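You operate a simulated robot arm through the tools that you are given. There is no shell and no other tool.

You are at the controls of a simulated robot arm. One attempt, no reset.

JOB
When the needle is in the green, switch the cabinet off and move the gauge bottle to the white crate.
Fine: switch off before opening; door shut again. Set down upright: gauge bottle.
Where things are to end (x, y in the base frame): gauge bottle within 20 mm of [690, 780].

Only the result counts: the job must be done as asked and must still hold three seconds after the hand-in. Knocking over, shifting, dropping, spilling or breaking anything else fails it.

ROBOT AND FRAMES
A 6-joint arm with a two-finger gripper, fixed in place. Base frame: the origin is at the foot of the arm, x ahead of it, y to its left, z up; the work surface is at about z = 880. Units: mm, degrees, N and s.
Its first joint turns from -166.0 to 166.0 degrees. Payload 3.43 kg.
Tool frame: the origin (TCP) lies between the finger pads and is the grasp point; the fingertips stand 20 mm ahead of it; z points along the fingers, y is the line along which they close. Largest opening 190 mm; the body of the gripper starts 248 mm behind the TCP.
Orientation is that of the tool frame in the base frame, as a unit quaternion [x, y, z, w]. With the fingers straight down and closing along the base's y, the tool's x points along the base's -x, its y along +y and its z along -z.

CONTROLS
- The arm moves only by the tool play_rows. Its argument "series" is a list of rows, each an object (a shift or turn left out is 0, a gripper value left out holds the last) with "xyz": the shift along the tool's x, y, z in units of 150 mm (1.0 is 150 mm), a list of three; "angular": the turn, a rotation vector about the tool's x, y, z in units of 180 degrees (1.0 is 180 degrees), a list of three; "gripper": the finger opening in mm, from 0 to 190. In form: [{"xyz": [dx, dy, dz], "angular": [rx, ry, rz], "gripper": gripper}, ...]. A call has 1 to 20 rows; each row is the pose to reach, as a shift and turn from the pose commanded when the call began, along the tool's axes at that moment. A call with a number of a shift or a turn outside -1 to 1 is refused whole. Rows are played at 5 a second. More than 50 mm and 8.6 degrees between two rows, or a gripper value outside its range, and nothing of the call is played. Where a pose cannot be reached the arm comes as near as it can. A force on the tool above 40 N (or 10 N above the force at the start of the call, whichever is more), or a blocked arm, ends the call early, and 0.2 s more pass. Each finger travels about 45 mm/s and halts on what it meets, pressing with about 37 N; the grip force reading is that of the motor and also rises with nothing between the fingers. The clock runs only during rows and for 0.2 s after the last one: add rows that repeat a pose to give the fingers time. The reply holds the time, the measured pose of the TCP, the force on the tool along the base axes, the opening and the grip force, in the units named above and with some noise, with the torque about the TCP (base axes, N m) and any sound that the robot's microphone picked up.
- Cameras (640 x 400 px; columns grow to the right, rows downward): "scene" is fixed at [50.3, 643.1, 1553.8]; the picture's right is [-0.00, -1.00, 0.00], its down [-0.50, 0.00, -0.87] and it looks along [0.87, -0.00, -0.50] (base axes); focal length 218 px, centre (320, 200). "wrist" rides on the gripper at [70, -8, -288] in the tool frame; the picture's right is [0.12, 0.99, 0.00], its down [-0.96, 0.12, -0.25] and it looks along [-0.25, 0.03, 0.97] (tool axes); focal length 261 px, centre (320, 200). There is no depth. A picture from a camera that has moved, and an enlarged one, comes with that camera's place and axes in the base frame and with its lens. The place of the scene camera against the robot may be out by one fixed shift of up to 12 mm in any direction.
- get_image(camera): a new picture of that camera. No time passes.
- slide_trunk(by): slides the trunk up (or, below 0, down) by that many mm; the arm rides with it, the base frame stays. It gives what a move gives, with no picture.
- close_up(camera, box): a new picture of the part [left, top, right, bottom] of that camera's present view, enlarged. No time passes.
- hand_in(): hands the job in; it is judged then, once.

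Nothing tells you positions but the pictures and the camera data. Unless the task says otherwise, let go and move clear before handing in.

The tools are called after ">>>" by a JSON object that holds its "api" and its "payload". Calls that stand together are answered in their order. play_rows: Moves the arm, as the interface text tells. Its arguments: {"type":"object","properties":{"series":{"type":"array","items":{"type":"object","properties":{"xyz":{"type":"array","items":{"type":"number"}},"angular":{"type":"array","items":{"type":"number"}},"gripper":{"type":"number"}}}}},"required":["series"]} The other tools are called the same way: slide_trunk (by) slides the trunk up or down; get_image (camera) takes a picture; close_up (camera, box) takes an enlarged picture of a part of a camera's view; hand_in () hands the job in.

At the start:

```text
t: 0.0
eef_pos: [609.5, 340.8, 1350.7]
ee_rot: [0.0, 1.0, 0.0, 0.0]
wrist_force: [0.1, -0.4, -0.8]
moment: [0.0, 0.03, -0.01]
finger_gap: 190.0
grip_force: 0.0
trunk travel left (down, up): [-201.0, 39.0]
```

scene: 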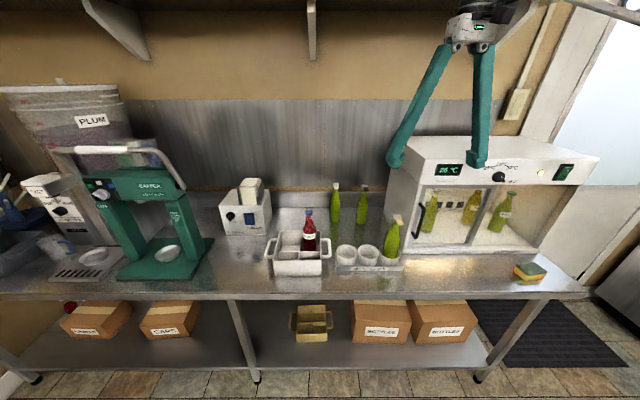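
wrist: 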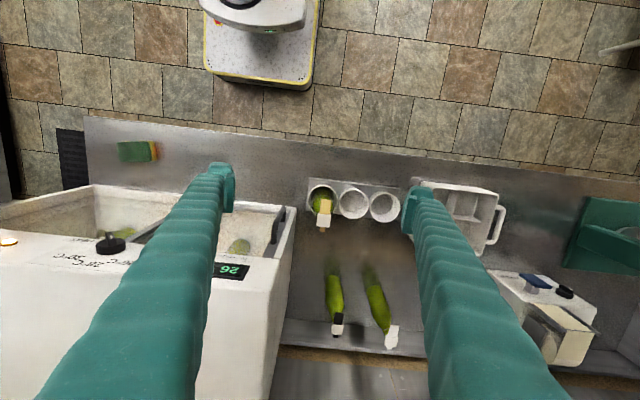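

I see a bench with a white warming cabinet on the right (display, knob, switch), bottles inside behind glass doors, and a white crate near the middle. I'll look closer before moving.

>>> {"api": "close_up", "payload": {"camera": "scene", "box": [380, 130, 610, 270]}}

>>> {"api": "close_up", "payload": {"camera": "scene", "box": [210, 160, 420, 290]}}

>>> {"api": "close_up", "payload": {"camera": "wrist", "box": [0, 120, 320, 320]}}

>>> {"api": "close_up", "payload": {"camera": "scene", "box": [410, 180, 530, 255]}}

```text
2.78 times, centred on (495, 200) of scene
camera zoom: at [50.3, 643.1, 1553.8], right [0.0, -1.0, 0.0], down [-0.5, 0.0, -0.87], along [0.87, 0.0, -0.5], focal length 606 px, centre (-167, 200)
```

zoom: 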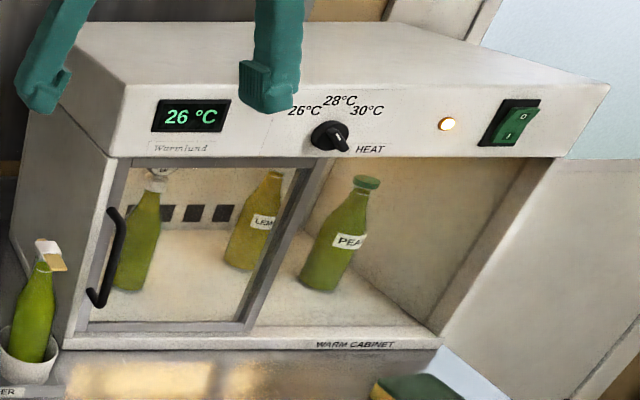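

```text
3.05 times, centred on (315, 225) of scene
camera zoom: at [50.3, 643.1, 1553.8], right [0.0, -1.0, 0.0], down [-0.5, 0.0, -0.87], along [0.87, 0.0, -0.5], focal length 664 px, centre (335, 124)
```

zoom: 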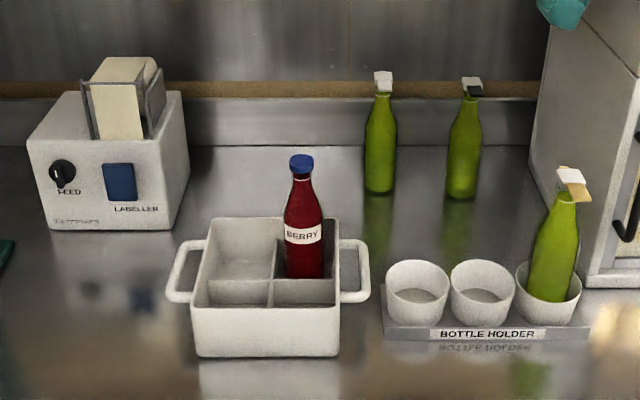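

```text
2.00 times, centred on (160, 220) of wrist
camera zoom: at [540.4, 333.1, 1639.1], right [-0.12, 0.99, 0.0], down [0.96, 0.12, 0.25], along [0.25, 0.03, -0.97], focal length 521 px, centre (640, 160)
```

zoom: 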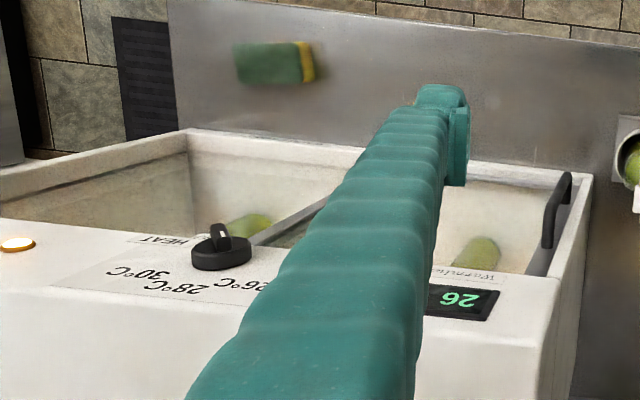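

```text
5.33 times, centred on (470, 218) of scene
camera zoom: at [50.3, 643.1, 1553.8], right [0.0, -1.0, 0.0], down [-0.5, 0.0, -0.87], along [0.87, 0.0, -0.5], focal length 1162 px, centre (-480, 107)
```

zoom: 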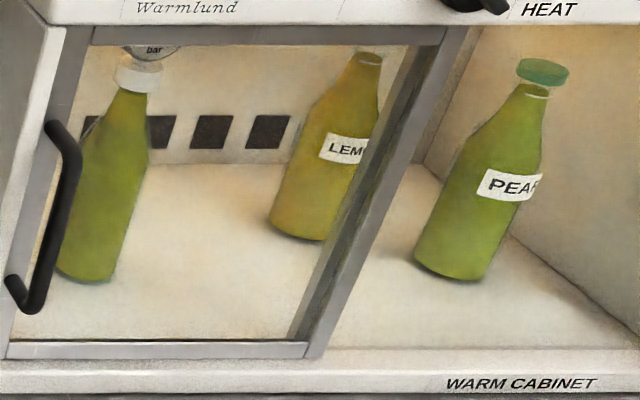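

The cabinet front is at about x≈753, with a door over its left half (y≈23..283) and a rocker switch near y≈-200, z≈1255. The gauge bottle stands behind the door at about (875, 140). I'll turn the tool horizontal to look at the gauge with the wrist camera.

>>> {"api": "play_rows", "payload": {"series": [{"xyz": [0, -0.09, 0.09], "angular": [0, -0.0455, 0]}, {"xyz": [0, -0.18, 0.18], "angular": [0, -0.0909, 0]}, {"xyz": [0, -0.27, 0.27], "angular": [0, -0.1364, 0]}, {"xyz": [0, -0.36, 0.36], "angular": [0, -0.1818, 0]}, {"xyz": [0, -0.45, 0.45], "angular": [0, -0.2273, 0]}, {"xyz": [0, -0.55, 0.55], "angular": [0, -0.2727, 0]}, {"xyz": [0, -0.64, 0.64], "angular": [0, -0.3182, 0]}, {"xyz": [0, -0.73, 0.73], "angular": [0, -0.3636, 0]}, {"xyz": [0, -0.82, 0.82], "angular": [0, -0.4091, 0]}, {"xyz": [0, -0.91, 0.91], "angular": [0, -0.4545, 0]}, {"xyz": [0, -1.0, 1.0], "angular": [0, -0.5, 0]}]}}

>>> {"api": "get_image", "payload": {"camera": "wrist"}}

>>> {"api": "get_image", "payload": {"camera": "scene"}}

```text
t: 2.4
eef_pos: [619.1, 204.9, 1229.1]
ee_rot: [0.002, 0.709, -0.001, 0.705]
wrist_force: [-0.6, -0.4, -0.2]
moment: [-0.05, 0.11, 0.24]
finger_gap: 190.1
grip_force: 0.1
out of reach, approached as far as the arm can: row 11
trunk travel left (down, up): [-201.0, 39.0]
```

```text
taken
camera wrist: at [331.5, 198.0, 1161.2], right [0.0, 0.99, -0.12], down [-0.24, 0.11, 0.96], along [0.97, 0.03, 0.24], focal length 261 px, centre (320, 200)
```

wrist: 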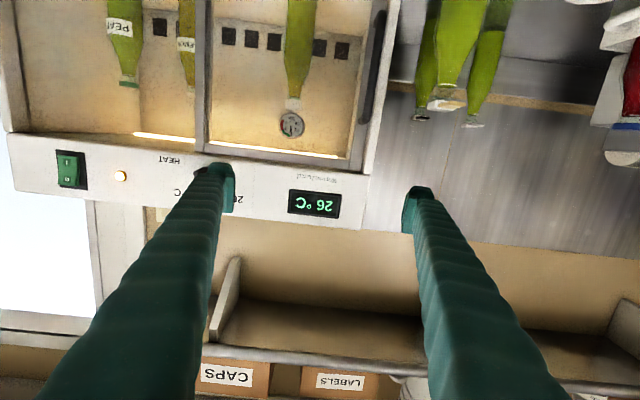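

```text
taken
```

scene: 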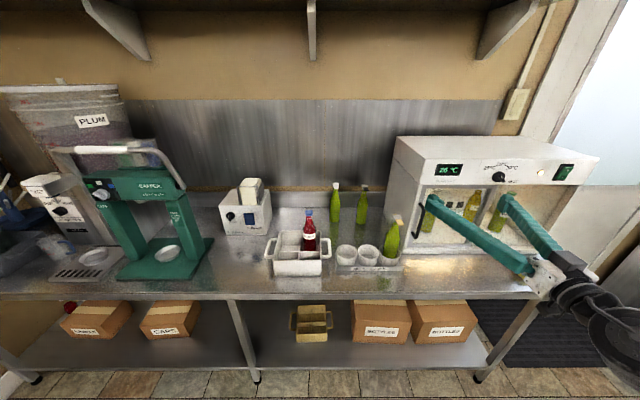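

I can see the gauge through the glass now, upside-down in the wrist picture. I'll enlarge it.

>>> {"api": "close_up", "payload": {"camera": "wrist", "box": [268, 105, 316, 145]}}

>>> {"api": "close_up", "payload": {"camera": "wrist", "box": [0, 0, 400, 250]}}

>>> {"api": "close_up", "payload": {"camera": "wrist", "box": [200, 0, 400, 180]}}

```text
10.00 times, centred on (292, 125) of wrist
camera zoom: at [331.5, 198.0, 1161.2], right [0.0, 0.99, -0.12], down [-0.24, 0.11, 0.96], along [0.97, 0.03, 0.24], focal length 2606 px, centre (600, 950)
```

zoom: 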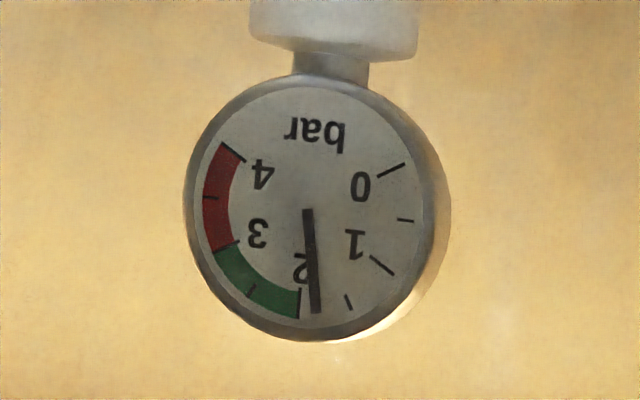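

```text
1.60 times, centred on (200, 125) of wrist
camera zoom: at [331.5, 198.0, 1161.2], right [0.0, 0.99, -0.12], down [-0.24, 0.11, 0.96], along [0.97, 0.03, 0.24], focal length 417 px, centre (512, 320)
```

zoom: 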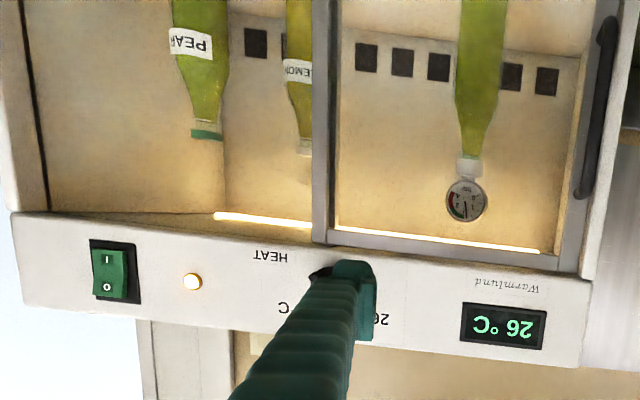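

```text
2.22 times, centred on (300, 90) of wrist
camera zoom: at [331.5, 198.0, 1161.2], right [0.0, 0.99, -0.12], down [-0.24, 0.11, 0.96], along [0.97, 0.03, 0.24], focal length 579 px, centre (364, 444)
```

zoom: 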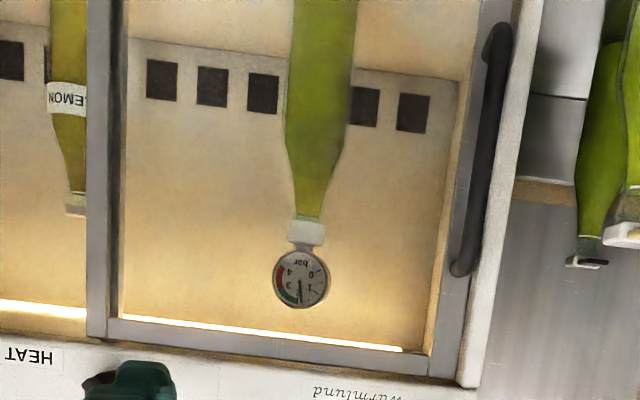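

The needle sits just under 2 bar, right below the green band (2–3), and it is probably rising. I'll look closely at the switch, the knob and the door's edges before picking an approach.

>>> {"api": "close_up", "payload": {"camera": "wrist", "box": [40, 140, 140, 200]}}

>>> {"api": "close_up", "payload": {"camera": "scene", "box": [400, 225, 560, 265]}}

>>> {"api": "close_up", "payload": {"camera": "wrist", "box": [180, 90, 280, 190]}}

>>> {"api": "close_up", "payload": {"camera": "wrist", "box": [330, 0, 410, 190]}}

>>> {"api": "close_up", "payload": {"camera": "scene", "box": [535, 150, 605, 200]}}

```text
6.40 times, centred on (90, 170) of wrist
camera zoom: at [331.5, 198.0, 1161.2], right [0.0, 0.99, -0.12], down [-0.24, 0.11, 0.96], along [0.97, 0.03, 0.24], focal length 1668 px, centre (1792, 392)
```

zoom: 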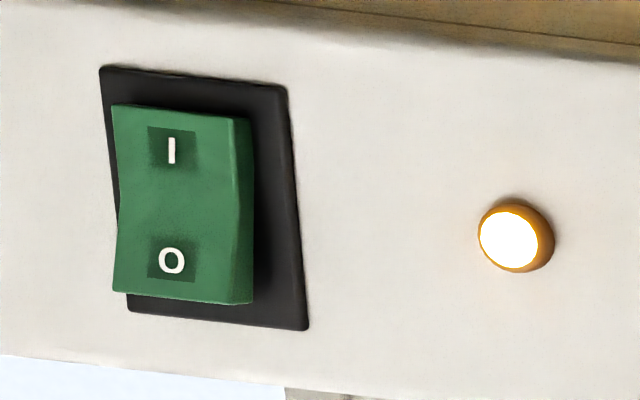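

```text
4.00 times, centred on (480, 245) of scene
camera zoom: at [50.3, 643.1, 1553.8], right [0.0, -1.0, 0.0], down [-0.5, 0.0, -0.87], along [0.87, 0.0, -0.5], focal length 872 px, centre (-320, 20)
```

zoom: 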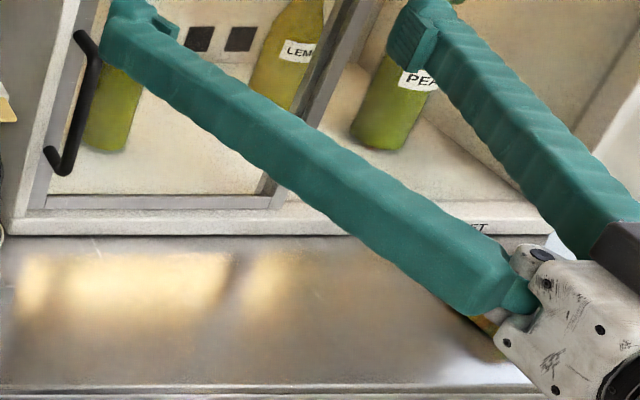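

```text
4.00 times, centred on (230, 140) of wrist
camera zoom: at [331.5, 198.0, 1161.2], right [0.0, 0.99, -0.12], down [-0.24, 0.11, 0.96], along [0.97, 0.03, 0.24], focal length 1043 px, centre (680, 440)
```

zoom: 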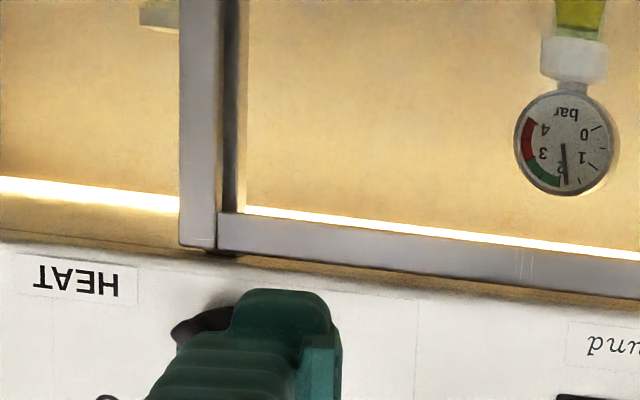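

```text
2.11 times, centred on (370, 95) of wrist
camera zoom: at [331.5, 198.0, 1161.2], right [0.0, 0.99, -0.12], down [-0.24, 0.11, 0.96], along [0.97, 0.03, 0.24], focal length 549 px, centre (215, 421)
```

zoom: 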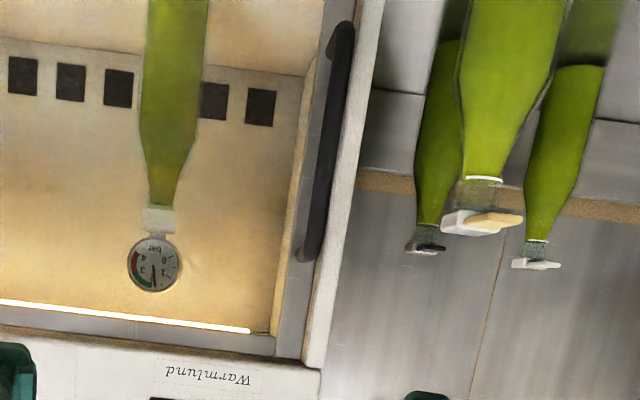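

```text
8.00 times, centred on (570, 175) of scene
camera zoom: at [50.3, 643.1, 1553.8], right [0.0, -1.0, 0.0], down [-0.5, 0.0, -0.87], along [0.87, 0.0, -0.5], focal length 1743 px, centre (-1680, 400)
```

zoom: 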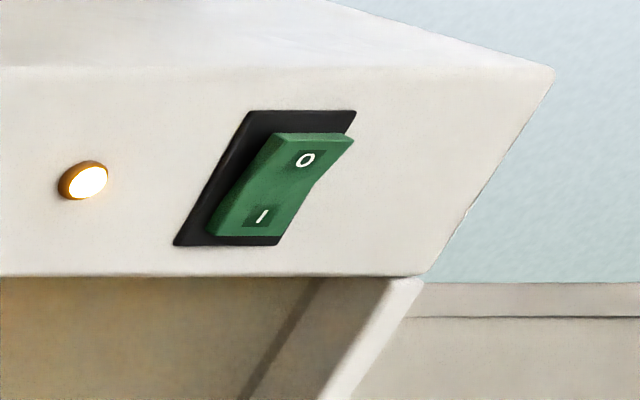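

The rocker's I end (bottom) is pressed in and the O end (top) sticks out, so I need to press the top half, at about (745, -198, 1275). I'll close the fingers and go in front of the switch while watching the gauge.

>>> {"api": "play_rows", "payload": {"series": [{"xyz": [-0.1, -0.25, 0.06], "gripper": 0}, {"xyz": [-0.2, -0.5, 0.12], "gripper": 0}, {"xyz": [-0.3, -0.75, 0.18], "gripper": 0}, {"xyz": [-0.4, -1.0, 0.24], "gripper": 0}]}}

>>> {"api": "close_up", "payload": {"camera": "wrist", "box": [240, 40, 560, 240]}}

```text
t: 3.6
eef_pos: [649.4, 90.1, 1291.2]
ee_rot: [-0.021, 0.707, 0.021, 0.707]
wrist_force: [0.4, 0.2, 0.3]
moment: [0.02, -0.01, -0.03]
finger_gap: 83.2
grip_force: 0.0
trunk travel left (down, up): [-201.0, 39.0]
stopped in row 4: the arm was blocked; the commanded pose is now the measured one
```

```text
2.00 times, centred on (400, 140) of wrist
camera zoom: at [364.7, 65.8, 1221.2], right [-0.06, 0.99, -0.12], down [-0.25, 0.1, 0.96], along [0.97, 0.08, 0.25], focal length 521 px, centre (160, 320)
```

zoom: 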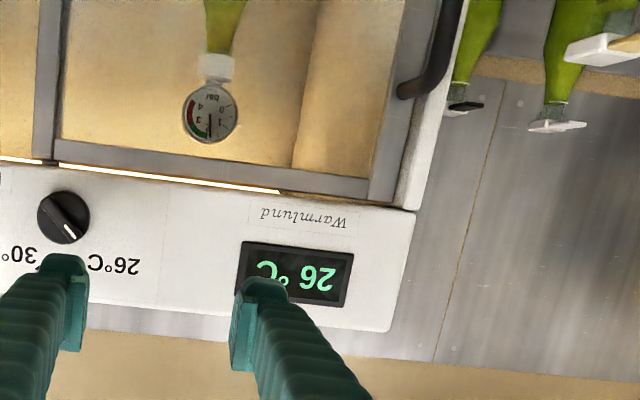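

The arm stopped, reporting a block, at about (649, 90, 1291). Nothing in view is touching the fingers, so I'll check the scene picture for the arm's posture.

>>> {"api": "get_image", "payload": {"camera": "scene"}}

>>> {"api": "get_image", "payload": {"camera": "wrist"}}

>>> {"api": "close_up", "payload": {"camera": "wrist", "box": [325, 75, 365, 115]}}

```text
taken
```

scene: 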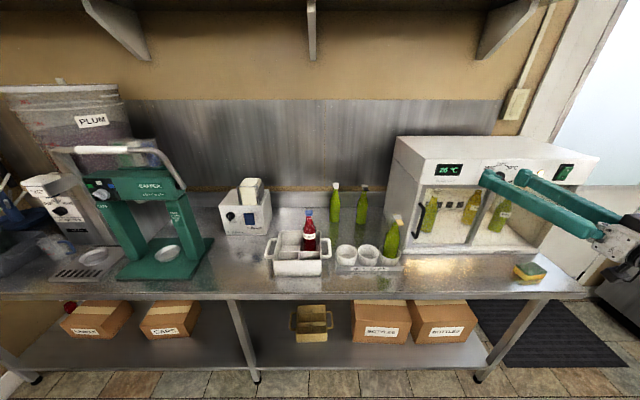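

```text
taken
camera wrist: at [364.7, 65.8, 1221.2], right [-0.06, 0.99, -0.12], down [-0.25, 0.1, 0.96], along [0.97, 0.08, 0.25], focal length 261 px, centre (320, 200)
```

wrist: 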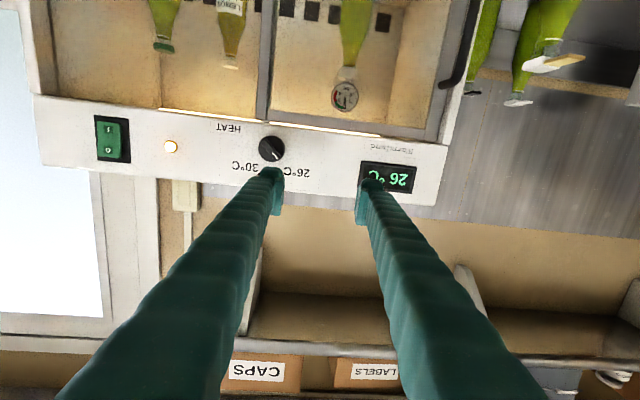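

```text
10.00 times, centred on (345, 95) of wrist
camera zoom: at [364.7, 65.8, 1221.2], right [-0.06, 0.99, -0.12], down [-0.25, 0.1, 0.96], along [0.97, 0.08, 0.25], focal length 2606 px, centre (70, 1250)
```

zoom: 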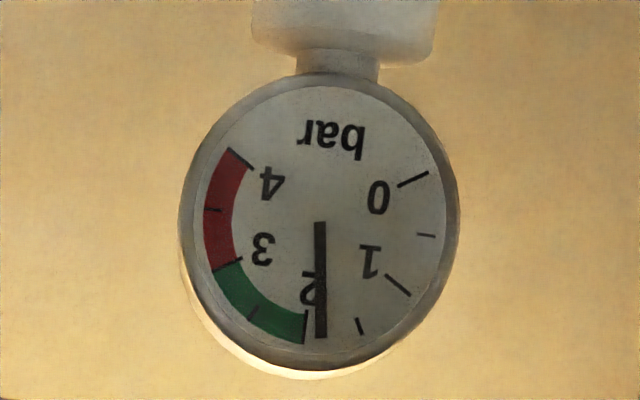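

The needle is at about 1.85 bar and rising slowly, roughly 0.02 bar/s. I think the arm is just tightly folded close to the base there, so I'll carry on slowly along -y toward the switch and straighten the tool as I go.

>>> {"api": "play_rows", "payload": {"series": [{"xyz": [0.0, -0.07, 0.04], "angular": [0.004, 0, 0], "gripper": 0}, {"xyz": [0.02, -0.17, 0.07], "angular": [0.008, 0, 0]}, {"xyz": [0.04, -0.27, 0.09], "angular": [0.012, 0, 0]}, {"xyz": [0.06, -0.37, 0.1], "angular": [0.016, 0, 0]}, {"xyz": [0.08, -0.47, 0.1], "angular": [0.019, 0, 0]}, {"xyz": [0.1, -0.57, 0.1], "angular": [0.019, 0, 0]}, {"xyz": [0.1, -0.67, 0.1], "angular": [0.019, 0, 0]}, {"xyz": [0.1, -0.77, 0.1], "angular": [0.019, 0, 0]}, {"xyz": [0.1, -0.87, 0.1], "angular": [0.019, 0, 0]}, {"xyz": [0.1, -0.97, 0.1], "angular": [0.019, 0, 0]}]}}

>>> {"api": "get_image", "payload": {"camera": "wrist"}}

```text
t: 5.8
eef_pos: [668.4, 19.4, 1276.9]
ee_rot: [0.004, 0.707, -0.004, 0.707]
wrist_force: [0.3, 0.3, 0.9]
moment: [0.01, 0.0, 0.03]
finger_gap: 0.0
grip_force: 34.4
out of reach, approached as far as the arm can: row 6, 7, 8, 9, 10
trunk travel left (down, up): [-201.0, 39.0]
```

```text
taken
camera wrist: at [382.0, 14.4, 1207.9], right [0.01, 0.99, -0.12], down [-0.24, 0.12, 0.96], along [0.97, 0.02, 0.24], focal length 261 px, centre (320, 200)
```

wrist: 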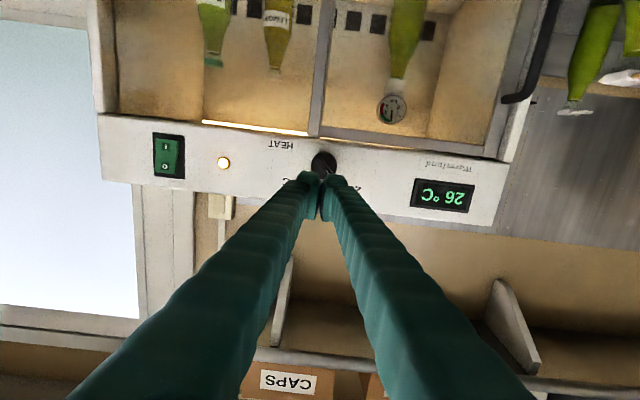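

The horizontal tool can't get closer to the base axis here, so I need to stay at x≥~675 to pass y≈0. I'll check the switch and the needle from here first.

>>> {"api": "close_up", "payload": {"camera": "wrist", "box": [130, 120, 250, 195]}}

>>> {"api": "close_up", "payload": {"camera": "wrist", "box": [370, 85, 412, 127]}}

>>> {"api": "close_up", "payload": {"camera": "wrist", "box": [280, 80, 380, 220]}}

>>> {"api": "close_up", "payload": {"camera": "scene", "box": [450, 130, 610, 230]}}

```text
5.33 times, centred on (190, 158) of wrist
camera zoom: at [382.0, 14.4, 1207.9], right [0.01, 0.99, -0.12], down [-0.24, 0.12, 0.96], along [0.97, 0.02, 0.24], focal length 1390 px, centre (1013, 427)
```

zoom: 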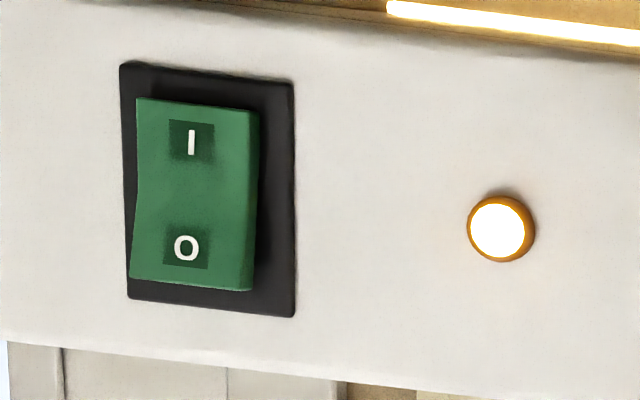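

```text
9.52 times, centred on (391, 106) of wrist
camera zoom: at [382.0, 14.4, 1207.9], right [0.01, 0.99, -0.12], down [-0.24, 0.12, 0.96], along [0.97, 0.02, 0.24], focal length 2482 px, centre (-356, 1095)
```

zoom: 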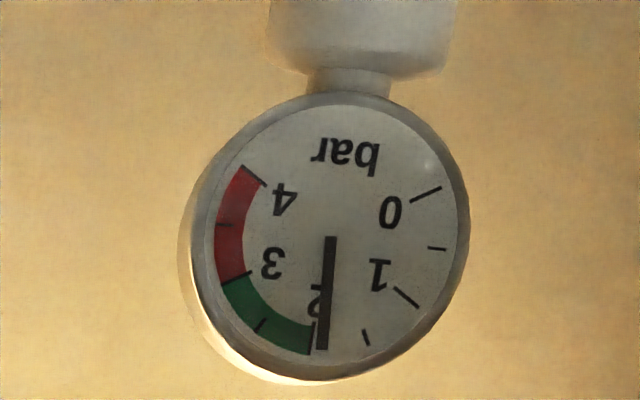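

```text
2.86 times, centred on (330, 150) of wrist
camera zoom: at [382.0, 14.4, 1207.9], right [0.01, 0.99, -0.12], down [-0.24, 0.12, 0.96], along [0.97, 0.02, 0.24], focal length 745 px, centre (291, 343)
```

zoom: 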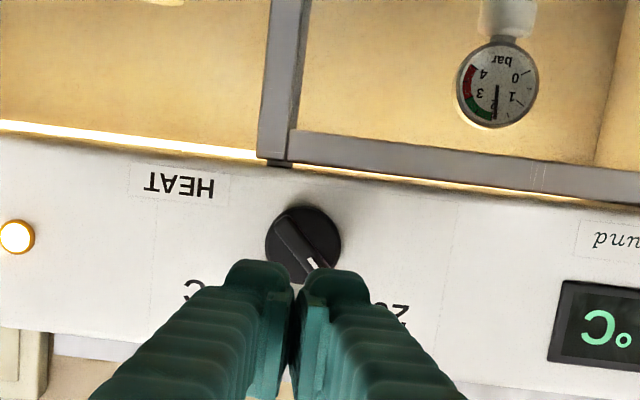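

```text
4.00 times, centred on (530, 180) of scene
camera zoom: at [50.3, 643.1, 1553.8], right [0.0, -1.0, 0.0], down [-0.5, 0.0, -0.87], along [0.87, 0.0, -0.5], focal length 872 px, centre (-520, 280)
```

zoom: 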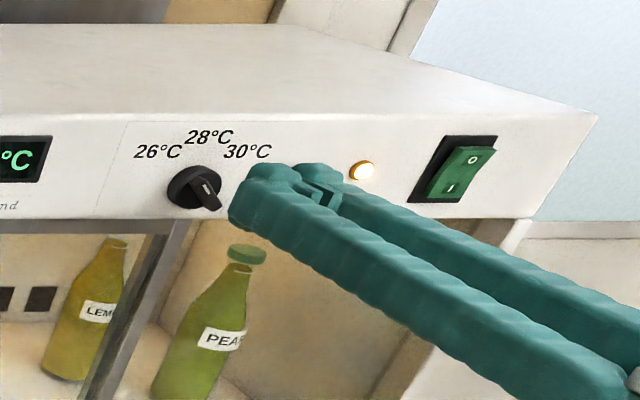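

The needle is at about 1.90. The O end of the rocker comes out at about (742, -198, 1277–1286). I'll rise above the knob, move forward a little, and slide along -y to stand in front of the switch.

>>> {"api": "play_rows", "payload": {"series": [{"xyz": [-0.05, 0, 0.08]}, {"xyz": [-0.1, 0, 0.16]}, {"xyz": [-0.1, -0.1, 0.17]}, {"xyz": [-0.1, -0.22, 0.17]}, {"xyz": [-0.1, -0.35, 0.17]}, {"xyz": [-0.1, -0.48, 0.17]}, {"xyz": [-0.1, -0.61, 0.17]}, {"xyz": [-0.1, -0.74, 0.17]}, {"xyz": [-0.1, -0.87, 0.17]}, {"xyz": [-0.1, -1.0, 0.17]}]}}

>>> {"api": "get_image", "payload": {"camera": "wrist"}}

```text
t: 8.0
eef_pos: [693.8, 20.4, 1293.4]
ee_rot: [0.005, 0.708, -0.005, 0.707]
wrist_force: [-0.4, 0.0, 0.2]
moment: [-0.02, -0.02, 0.01]
finger_gap: 0.0
grip_force: 34.2
out of reach, approached as far as the arm can: row 3, 4, 5, 6, 7, 8, 9, 10
trunk travel left (down, up): [-201.0, 39.0]
```

```text
taken
camera wrist: at [406.2, 16.3, 1223.4], right [0.01, 0.99, -0.12], down [-0.24, 0.12, 0.96], along [0.97, 0.02, 0.24], focal length 261 px, centre (320, 200)
```

wrist: 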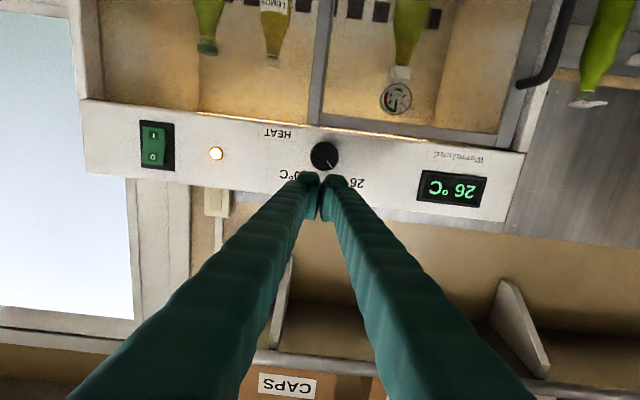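

Going below y≈20 with this tool heading looks like a joint constraint. I'll let the heading swing with the arm instead, yawing about -20° while moving across to the switch.

>>> {"api": "play_rows", "payload": {"series": [{"xyz": [0, 0, 0], "angular": [0.035, 0, 0]}, {"xyz": [0, -0.03, 0], "angular": [0.07, 0, 0]}, {"xyz": [0, -0.15, 0], "angular": [0.09, 0, 0]}, {"xyz": [0, -0.3, 0], "angular": [0.1, 0, 0]}, {"xyz": [0, -0.45, 0], "angular": [0.11, 0, 0]}, {"xyz": [0, -0.6, 0], "angular": [0.115, 0, 0]}]}}

>>> {"api": "get_image", "payload": {"camera": "wrist"}}

```text
t: 9.4
eef_pos: [690.7, -72.6, 1295.2]
ee_rot: [0.129, 0.695, -0.129, 0.695]
wrist_force: [-0.4, 0.6, 0.0]
moment: [0.01, 0.01, 0.01]
finger_gap: 0.2
grip_force: 34.4
trunk travel left (down, up): [-201.0, 39.0]
```

```text
taken
camera wrist: at [420.1, 23.1, 1225.7], right [0.35, 0.93, -0.12], down [-0.19, 0.2, 0.96], along [0.92, -0.32, 0.25], focal length 261 px, centre (320, 200)
```

wrist: 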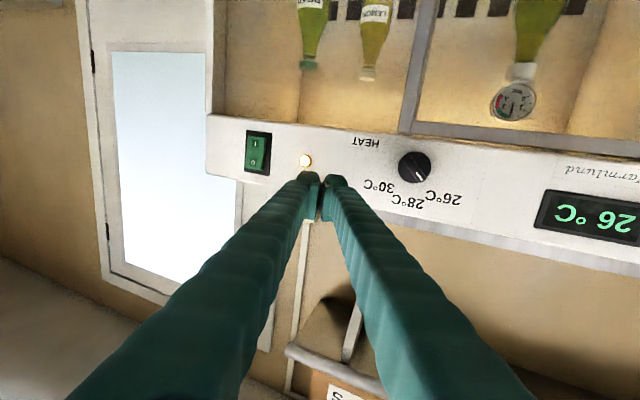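

That works. I'll continue to a staging point with the fingertips about 25 mm in front of the upper (O) half of the rocker.

>>> {"api": "play_rows", "payload": {"series": [{"xyz": [0.007, -0.18, 0.073]}, {"xyz": [0.013, -0.36, 0.147]}, {"xyz": [0.02, -0.55, 0.22]}, {"xyz": [0.027, -0.73, 0.294]}]}}

>>> {"api": "get_image", "payload": {"camera": "wrist"}}

>>> {"api": "close_up", "payload": {"camera": "scene", "box": [530, 140, 610, 190]}}

```text
t: 10.4
eef_pos: [690.0, -191.0, 1291.9]
ee_rot: [0.127, 0.696, -0.128, 0.695]
wrist_force: [0.2, -0.3, -0.7]
moment: [0.01, 0.02, 0.02]
finger_gap: 0.0
grip_force: 34.2
trunk travel left (down, up): [-201.0, 39.0]
```

```text
taken
camera wrist: at [418.9, -96.6, 1223.1], right [0.35, 0.93, -0.12], down [-0.19, 0.2, 0.96], along [0.92, -0.32, 0.25], focal length 261 px, centre (320, 200)
```

wrist: 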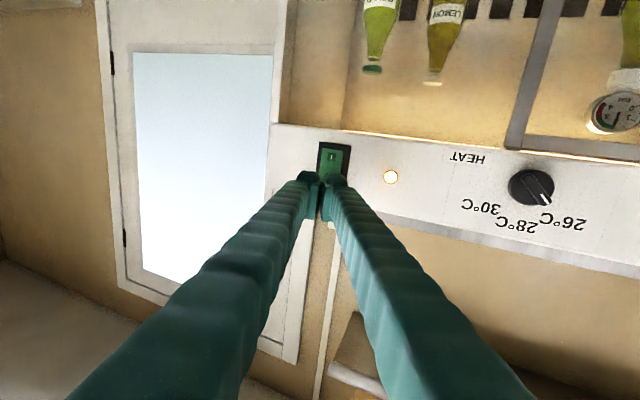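

```text
8.00 times, centred on (570, 165) of scene
camera zoom: at [50.3, 643.1, 1553.8], right [0.0, -1.0, 0.0], down [-0.5, 0.0, -0.87], along [0.87, 0.0, -0.5], focal length 1743 px, centre (-1680, 480)
```

zoom: 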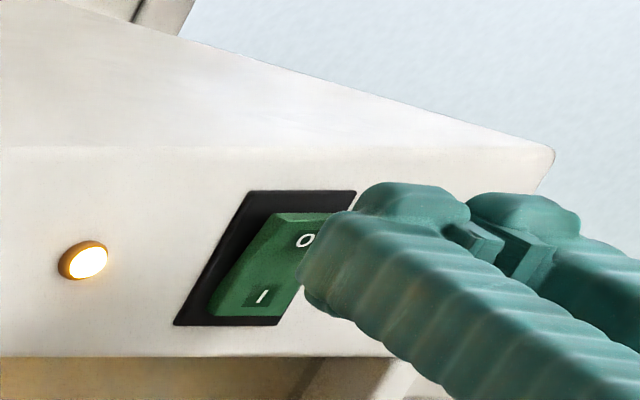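

The fingertips are lined up just in front of the O half. Checking the needle.

>>> {"api": "close_up", "payload": {"camera": "wrist", "box": [582, 85, 640, 140]}}

>>> {"api": "close_up", "payload": {"camera": "wrist", "box": [290, 130, 370, 220]}}

```text
7.27 times, centred on (611, 112) of wrist
camera zoom: at [418.9, -96.6, 1223.1], right [0.35, 0.93, -0.12], down [-0.19, 0.2, 0.96], along [0.92, -0.32, 0.25], focal length 1896 px, centre (-1796, 836)
```

zoom: 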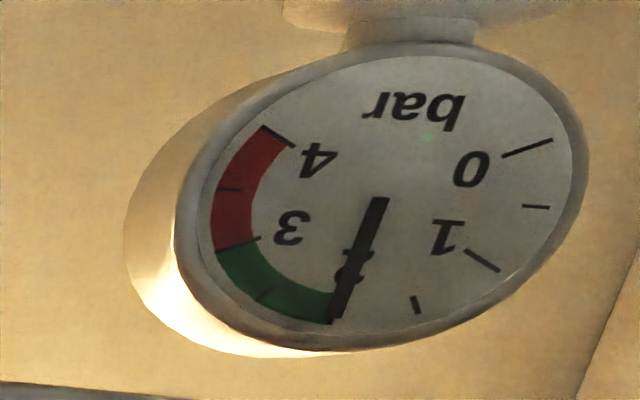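

```text
4.44 times, centred on (330, 175) of wrist
camera zoom: at [418.9, -96.6, 1223.1], right [0.35, 0.93, -0.12], down [-0.19, 0.2, 0.96], along [0.92, -0.32, 0.25], focal length 1158 px, centre (276, 311)
```

zoom: 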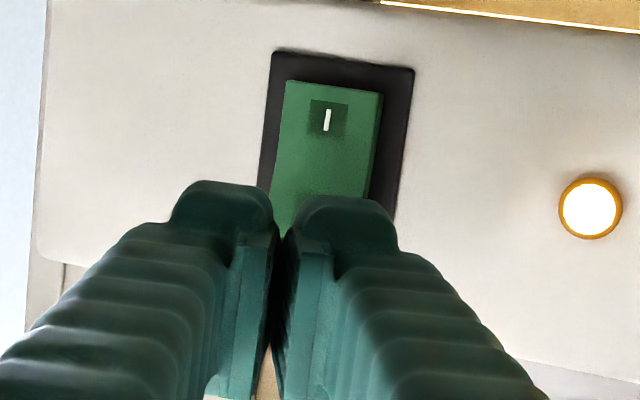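

The needle is right at the 2.0 edge. I'll hold for a few seconds until it is clearly inside the green.

>>> {"api": "play_rows", "payload": {"series": [{"xyz": [0, -0.015, 0.005]}, {"xyz": [0, -0.025, 0.01]}, {"xyz": [0, -0.025, 0.01]}, {"xyz": [0, -0.025, 0.01]}, {"xyz": [0, -0.025, 0.01]}, {"xyz": [0, -0.025, 0.01]}, {"xyz": [0, -0.025, 0.01]}, {"xyz": [0, -0.025, 0.01]}, {"xyz": [0, -0.025, 0.01]}, {"xyz": [0, -0.025, 0.01]}, {"xyz": [0, -0.025, 0.01]}, {"xyz": [0, -0.025, 0.01]}, {"xyz": [0, -0.025, 0.01]}, {"xyz": [0, -0.025, 0.01]}, {"xyz": [0, -0.025, 0.01]}, {"xyz": [0, -0.025, 0.01]}, {"xyz": [0, -0.025, 0.01]}, {"xyz": [0, -0.025, 0.01]}, {"xyz": [0, -0.025, 0.01]}, {"xyz": [0, -0.025, 0.01]}]}}

>>> {"api": "close_up", "payload": {"camera": "wrist", "box": [582, 85, 640, 140]}}

```text
t: 14.6
eef_pos: [689.9, -196.2, 1293.6]
ee_rot: [0.128, 0.695, -0.128, 0.695]
wrist_force: [0.6, 0.2, -0.1]
moment: [0.03, -0.02, -0.03]
finger_gap: 0.1
grip_force: 34.6
trunk travel left (down, up): [-201.0, 39.0]
```

```text
7.27 times, centred on (611, 112) of wrist
camera zoom: at [419.4, -99.9, 1223.2], right [0.35, 0.93, -0.12], down [-0.19, 0.2, 0.96], along [0.92, -0.32, 0.25], focal length 1896 px, centre (-1796, 836)
```

zoom: 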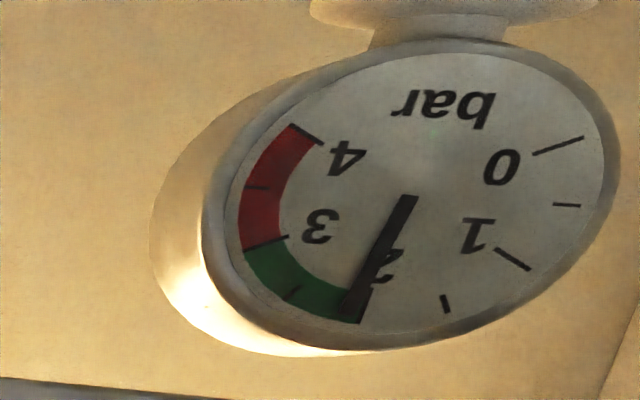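

The needle is now clearly inside the green, about 2.08 and rising. I'll start the press, advancing straight along +x toward the O half.

>>> {"api": "play_rows", "payload": {"series": [{"xyz": [0, 0, 0]}, {"xyz": [0, 0, 0]}, {"xyz": [0, 0, 0]}, {"xyz": [0, 0, 0]}, {"xyz": [0, 0, 0]}, {"xyz": [0, 0, 0]}, {"xyz": [0, 0.012, 0.031]}, {"xyz": [0, 0.024, 0.062]}, {"xyz": [0, 0.036, 0.093]}, {"xyz": [0, 0.043, 0.112]}, {"xyz": [0, 0.05, 0.131]}, {"xyz": [0, 0.057, 0.15]}, {"xyz": [0, 0.065, 0.168]}]}}

>>> {"api": "get_image", "payload": {"camera": "wrist"}}

>>> {"api": "close_up", "payload": {"camera": "scene", "box": [530, 140, 610, 190]}}

```text
t: 17.4
eef_pos: [718.0, -193.5, 1291.0]
ee_rot: [0.129, 0.695, -0.128, 0.695]
wrist_force: [-0.3, -0.5, 0.3]
moment: [0.01, -0.01, 0.01]
finger_gap: 0.2
grip_force: 34.0
trunk travel left (down, up): [-201.0, 39.0]
```

```text
taken
camera wrist: at [447.5, -98.9, 1221.7], right [0.35, 0.93, -0.12], down [-0.19, 0.2, 0.96], along [0.92, -0.32, 0.25], focal length 261 px, centre (320, 200)
```

wrist: 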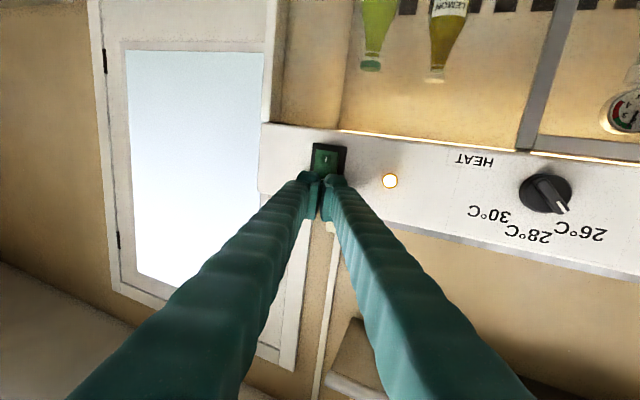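

```text
8.00 times, centred on (570, 165) of scene
camera zoom: at [50.3, 643.1, 1553.8], right [0.0, -1.0, 0.0], down [-0.5, 0.0, -0.87], along [0.87, 0.0, -0.5], focal length 1743 px, centre (-1680, 480)
```

zoom: 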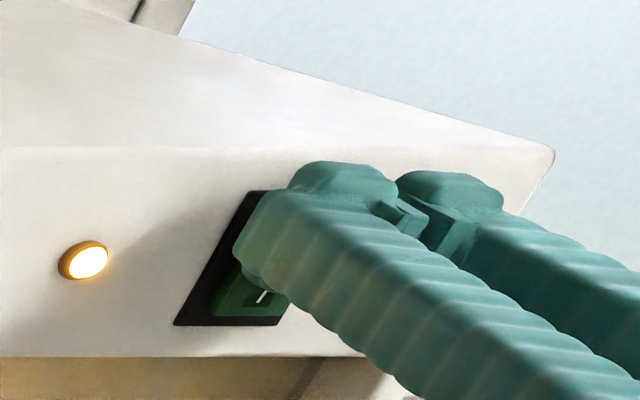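

No contact yet; the lamp is still on. I'll check the needle and keep advancing in small steps.

>>> {"api": "close_up", "payload": {"camera": "wrist", "box": [590, 80, 640, 140]}}

>>> {"api": "play_rows", "payload": {"series": [{"xyz": [0, 0.007, 0.019]}, {"xyz": [0, 0.014, 0.037]}, {"xyz": [0, 0.021, 0.056]}, {"xyz": [0, 0.028, 0.075]}]}}

>>> {"api": "close_up", "payload": {"camera": "scene", "box": [530, 140, 610, 190]}}

```text
6.67 times, centred on (615, 110) of wrist
camera zoom: at [447.5, -98.9, 1221.7], right [0.35, 0.93, -0.12], down [-0.19, 0.2, 0.96], along [0.92, -0.32, 0.25], focal length 1738 px, centre (-1647, 800)
```

zoom: 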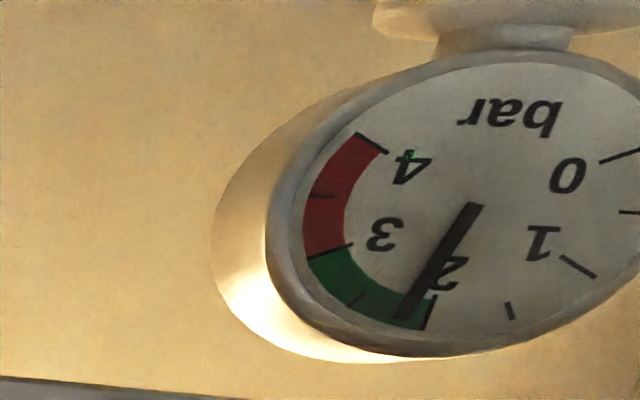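

```text
t: 18.4
eef_pos: [731.0, -195.4, 1293.0]
ee_rot: [0.129, 0.695, -0.129, 0.695]
wrist_force: [-7.1, 1.8, -1.4]
moment: [0.03, 0.1, 0.06]
finger_gap: 0.0
grip_force: 34.3
trunk travel left (down, up): [-201.0, 39.0]
```

```text
8.00 times, centred on (570, 165) of scene
camera zoom: at [50.3, 643.1, 1553.8], right [0.0, -1.0, 0.0], down [-0.5, 0.0, -0.87], along [0.87, 0.0, -0.5], focal length 1743 px, centre (-1680, 480)
```

zoom: 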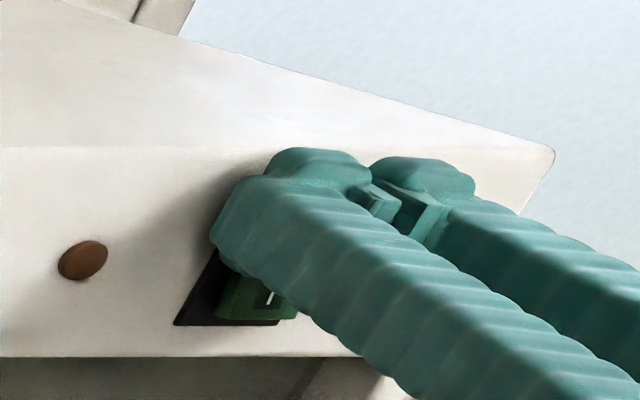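

The lamp is out, so the cabinet is off, with the needle at about 2.15 (green). I'll back off and confirm that the rocker stays in.

>>> {"api": "play_rows", "payload": {"series": [{"xyz": [0, -0.036, -0.094]}, {"xyz": [0, -0.072, -0.187]}, {"xyz": [0, -0.1, -0.26]}]}}

>>> {"api": "close_up", "payload": {"camera": "scene", "box": [400, 130, 610, 260]}}

>>> {"api": "close_up", "payload": {"camera": "wrist", "box": [260, 60, 640, 300]}}

>>> {"api": "close_up", "payload": {"camera": "wrist", "box": [582, 80, 640, 140]}}

```text
t: 19.2
eef_pos: [688.9, -196.4, 1291.9]
ee_rot: [0.128, 0.695, -0.128, 0.696]
wrist_force: [0.2, 0.0, -0.4]
moment: [-0.02, -0.06, -0.02]
finger_gap: 0.0
grip_force: 34.3
trunk travel left (down, up): [-201.0, 39.0]
```

```text
3.05 times, centred on (505, 195) of scene
camera zoom: at [50.3, 643.1, 1553.8], right [0.0, -1.0, 0.0], down [-0.5, 0.0, -0.87], along [0.87, 0.0, -0.5], focal length 664 px, centre (-244, 215)
```

zoom: 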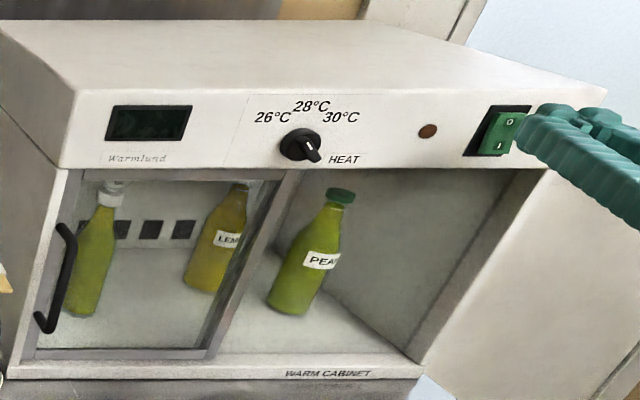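

```text
1.67 times, centred on (450, 180) of wrist
camera zoom: at [418.3, -101.1, 1222.0], right [0.35, 0.93, -0.12], down [-0.19, 0.2, 0.96], along [0.92, -0.32, 0.25], focal length 434 px, centre (103, 233)
```

zoom: 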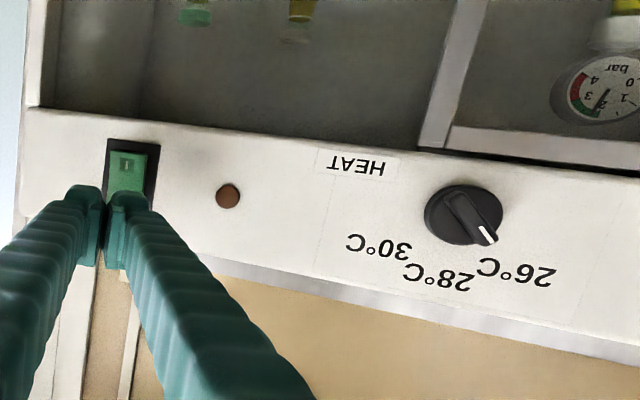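

```text
6.67 times, centred on (611, 110) of wrist
camera zoom: at [418.3, -101.1, 1222.0], right [0.35, 0.93, -0.12], down [-0.19, 0.2, 0.96], along [0.92, -0.32, 0.25], focal length 1738 px, centre (-1620, 800)
```

zoom: 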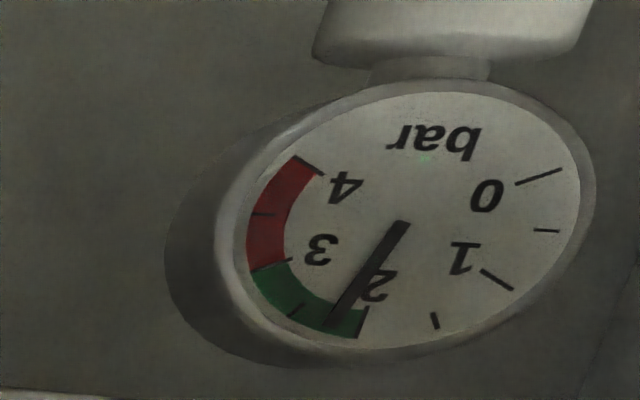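

The cabinet is off, with lamp, light and display dark and the needle at about 2.15. Next is the door: I'll retrace past the knob to the left and bring the tool in front of the door handle (bar at y≈268, z≈985–1137).

>>> {"api": "play_rows", "payload": {"series": [{"xyz": [0, 0.156, -0.06]}, {"xyz": [0, 0.311, -0.12]}, {"xyz": [0, 0.467, -0.18]}, {"xyz": [0, 0.623, -0.24]}, {"xyz": [0, 0.78, -0.3]}, {"xyz": [0, 0.934, -0.358]}]}}

```text
t: 20.6
eef_pos: [688.2, -45.3, 1293.3]
ee_rot: [0.128, 0.695, -0.13, 0.695]
wrist_force: [1.0, 0.4, 0.3]
moment: [0.01, 0.04, 0.06]
finger_gap: 0.2
grip_force: 34.9
trunk travel left (down, up): [-201.0, 39.0]
```

Continuing left with the heading straightening.

>>> {"api": "play_rows", "payload": {"series": [{"xyz": [0, 0.13, -0.05], "angular": [-0.005, 0, 0]}, {"xyz": [0, 0.27, -0.1], "angular": [-0.015, 0, 0]}, {"xyz": [0, 0.41, -0.155], "angular": [-0.03, 0, 0]}, {"xyz": [0, 0.55, -0.21], "angular": [-0.045, 0, 0]}, {"xyz": [0, 0.7, -0.265], "angular": [-0.06, 0, 0]}, {"xyz": [0, 0.85, -0.325], "angular": [-0.075, 0, 0]}, {"xyz": [0, 0.95, -0.36], "angular": [-0.089, 0, 0]}]}}

>>> {"api": "get_image", "payload": {"camera": "wrist"}}

```text
t: 22.2
eef_pos: [689.2, 109.0, 1293.5]
ee_rot: [0.03, 0.706, -0.029, 0.707]
wrist_force: [-0.8, 0.3, 0.2]
moment: [0.01, 0.0, 0.02]
finger_gap: 0.0
grip_force: 34.8
trunk travel left (down, up): [-201.0, 39.0]
```

```text
taken
camera wrist: at [403.2, 124.3, 1223.0], right [0.08, 0.99, -0.12], down [-0.24, 0.14, 0.96], along [0.97, -0.05, 0.25], focal length 261 px, centre (320, 200)
```

wrist: 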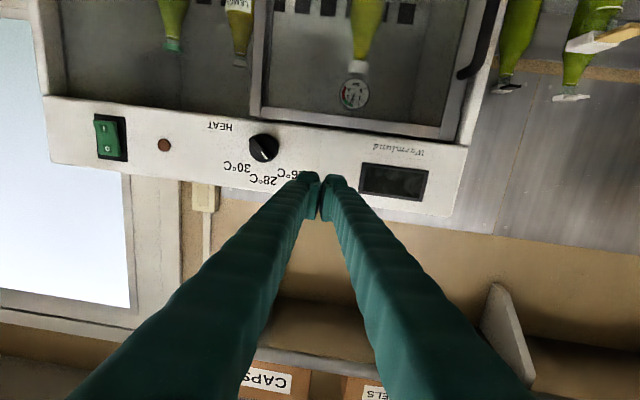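

Now lowering in front of the door, between the knob and the handle, to look at the handle and bottle straight on.

>>> {"api": "play_rows", "payload": {"series": [{"xyz": [0.125, 0.05, -0.02]}, {"xyz": [0.25, 0.1, -0.04]}, {"xyz": [0.375, 0.15, -0.06]}, {"xyz": [0.5, 0.2, -0.07]}, {"xyz": [0.625, 0.25, -0.08]}, {"xyz": [0.75, 0.3, -0.09]}, {"xyz": [0.875, 0.35, -0.1]}, {"xyz": [1.0, 0.4, -0.12]}]}}

>>> {"api": "get_image", "payload": {"camera": "wrist"}}

>>> {"api": "get_image", "payload": {"camera": "scene"}}

```text
t: 24.0
eef_pos: [700.8, 189.9, 1176.3]
ee_rot: [0.033, 0.71, -0.032, 0.703]
wrist_force: [-0.6, -0.1, -0.2]
moment: [0.0, 0.04, 0.01]
finger_gap: 0.0
grip_force: 35.0
out of reach, approached as far as the arm can: row 5, 6, 7, 8
trunk travel left (down, up): [-201.0, 39.0]
```

```text
taken
camera wrist: at [414.5, 208.3, 1108.7], right [0.09, 0.99, -0.12], down [-0.23, 0.14, 0.96], along [0.97, -0.06, 0.24], focal length 261 px, centre (320, 200)
```

wrist: 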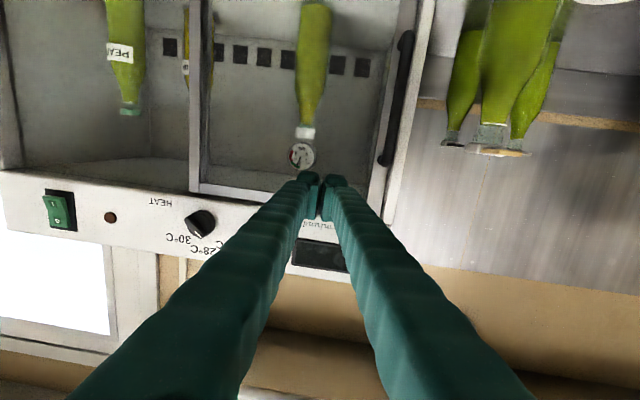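

```text
taken
```

scene: 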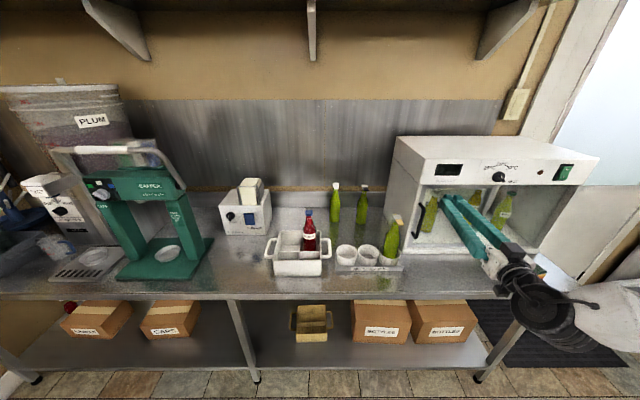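

The horizontal tool bottoms out near z≈1175 at this trunk height, so I'll lower the trunk to bring the handle and bottle heights into comfortable reach. The tips are clear of the door.

>>> {"api": "slide_trunk", "payload": {"by": -120}}

>>> {"api": "get_image", "payload": {"camera": "wrist"}}

>>> {"api": "get_image", "payload": {"camera": "scene"}}

```text
t: 25.5
eef_pos: [701.7, 190.0, 1057.2]
ee_rot: [0.032, 0.709, -0.032, 0.703]
wrist_force: [0.4, 0.3, -0.2]
moment: [0.02, -0.02, -0.02]
finger_gap: 0.0
grip_force: 35.0
trunk travel left (down, up): [-81.0, 159.0]
```

```text
taken
camera wrist: at [414.6, 208.2, 988.8], right [0.09, 0.99, -0.12], down [-0.23, 0.14, 0.96], along [0.97, -0.06, 0.24], focal length 261 px, centre (320, 200)
```

wrist: 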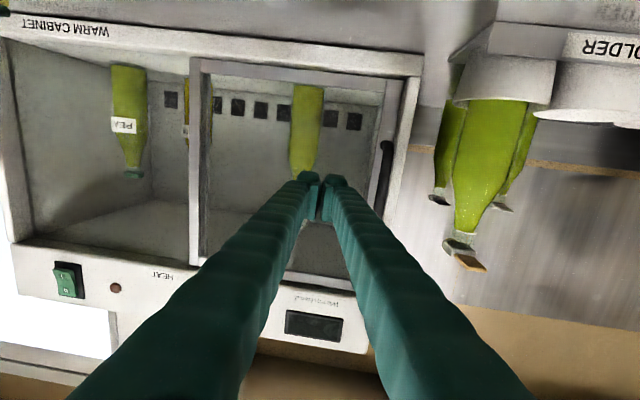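

```text
taken
```

scene: 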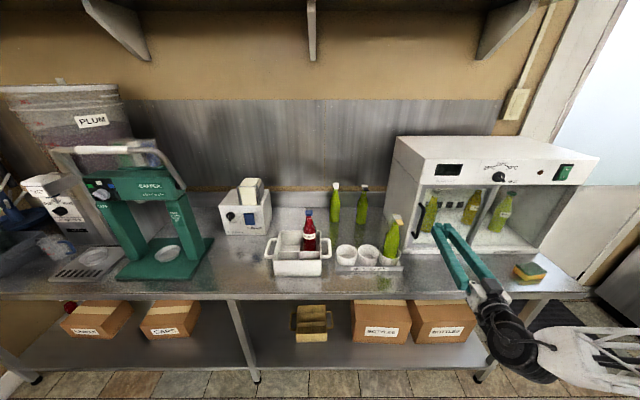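

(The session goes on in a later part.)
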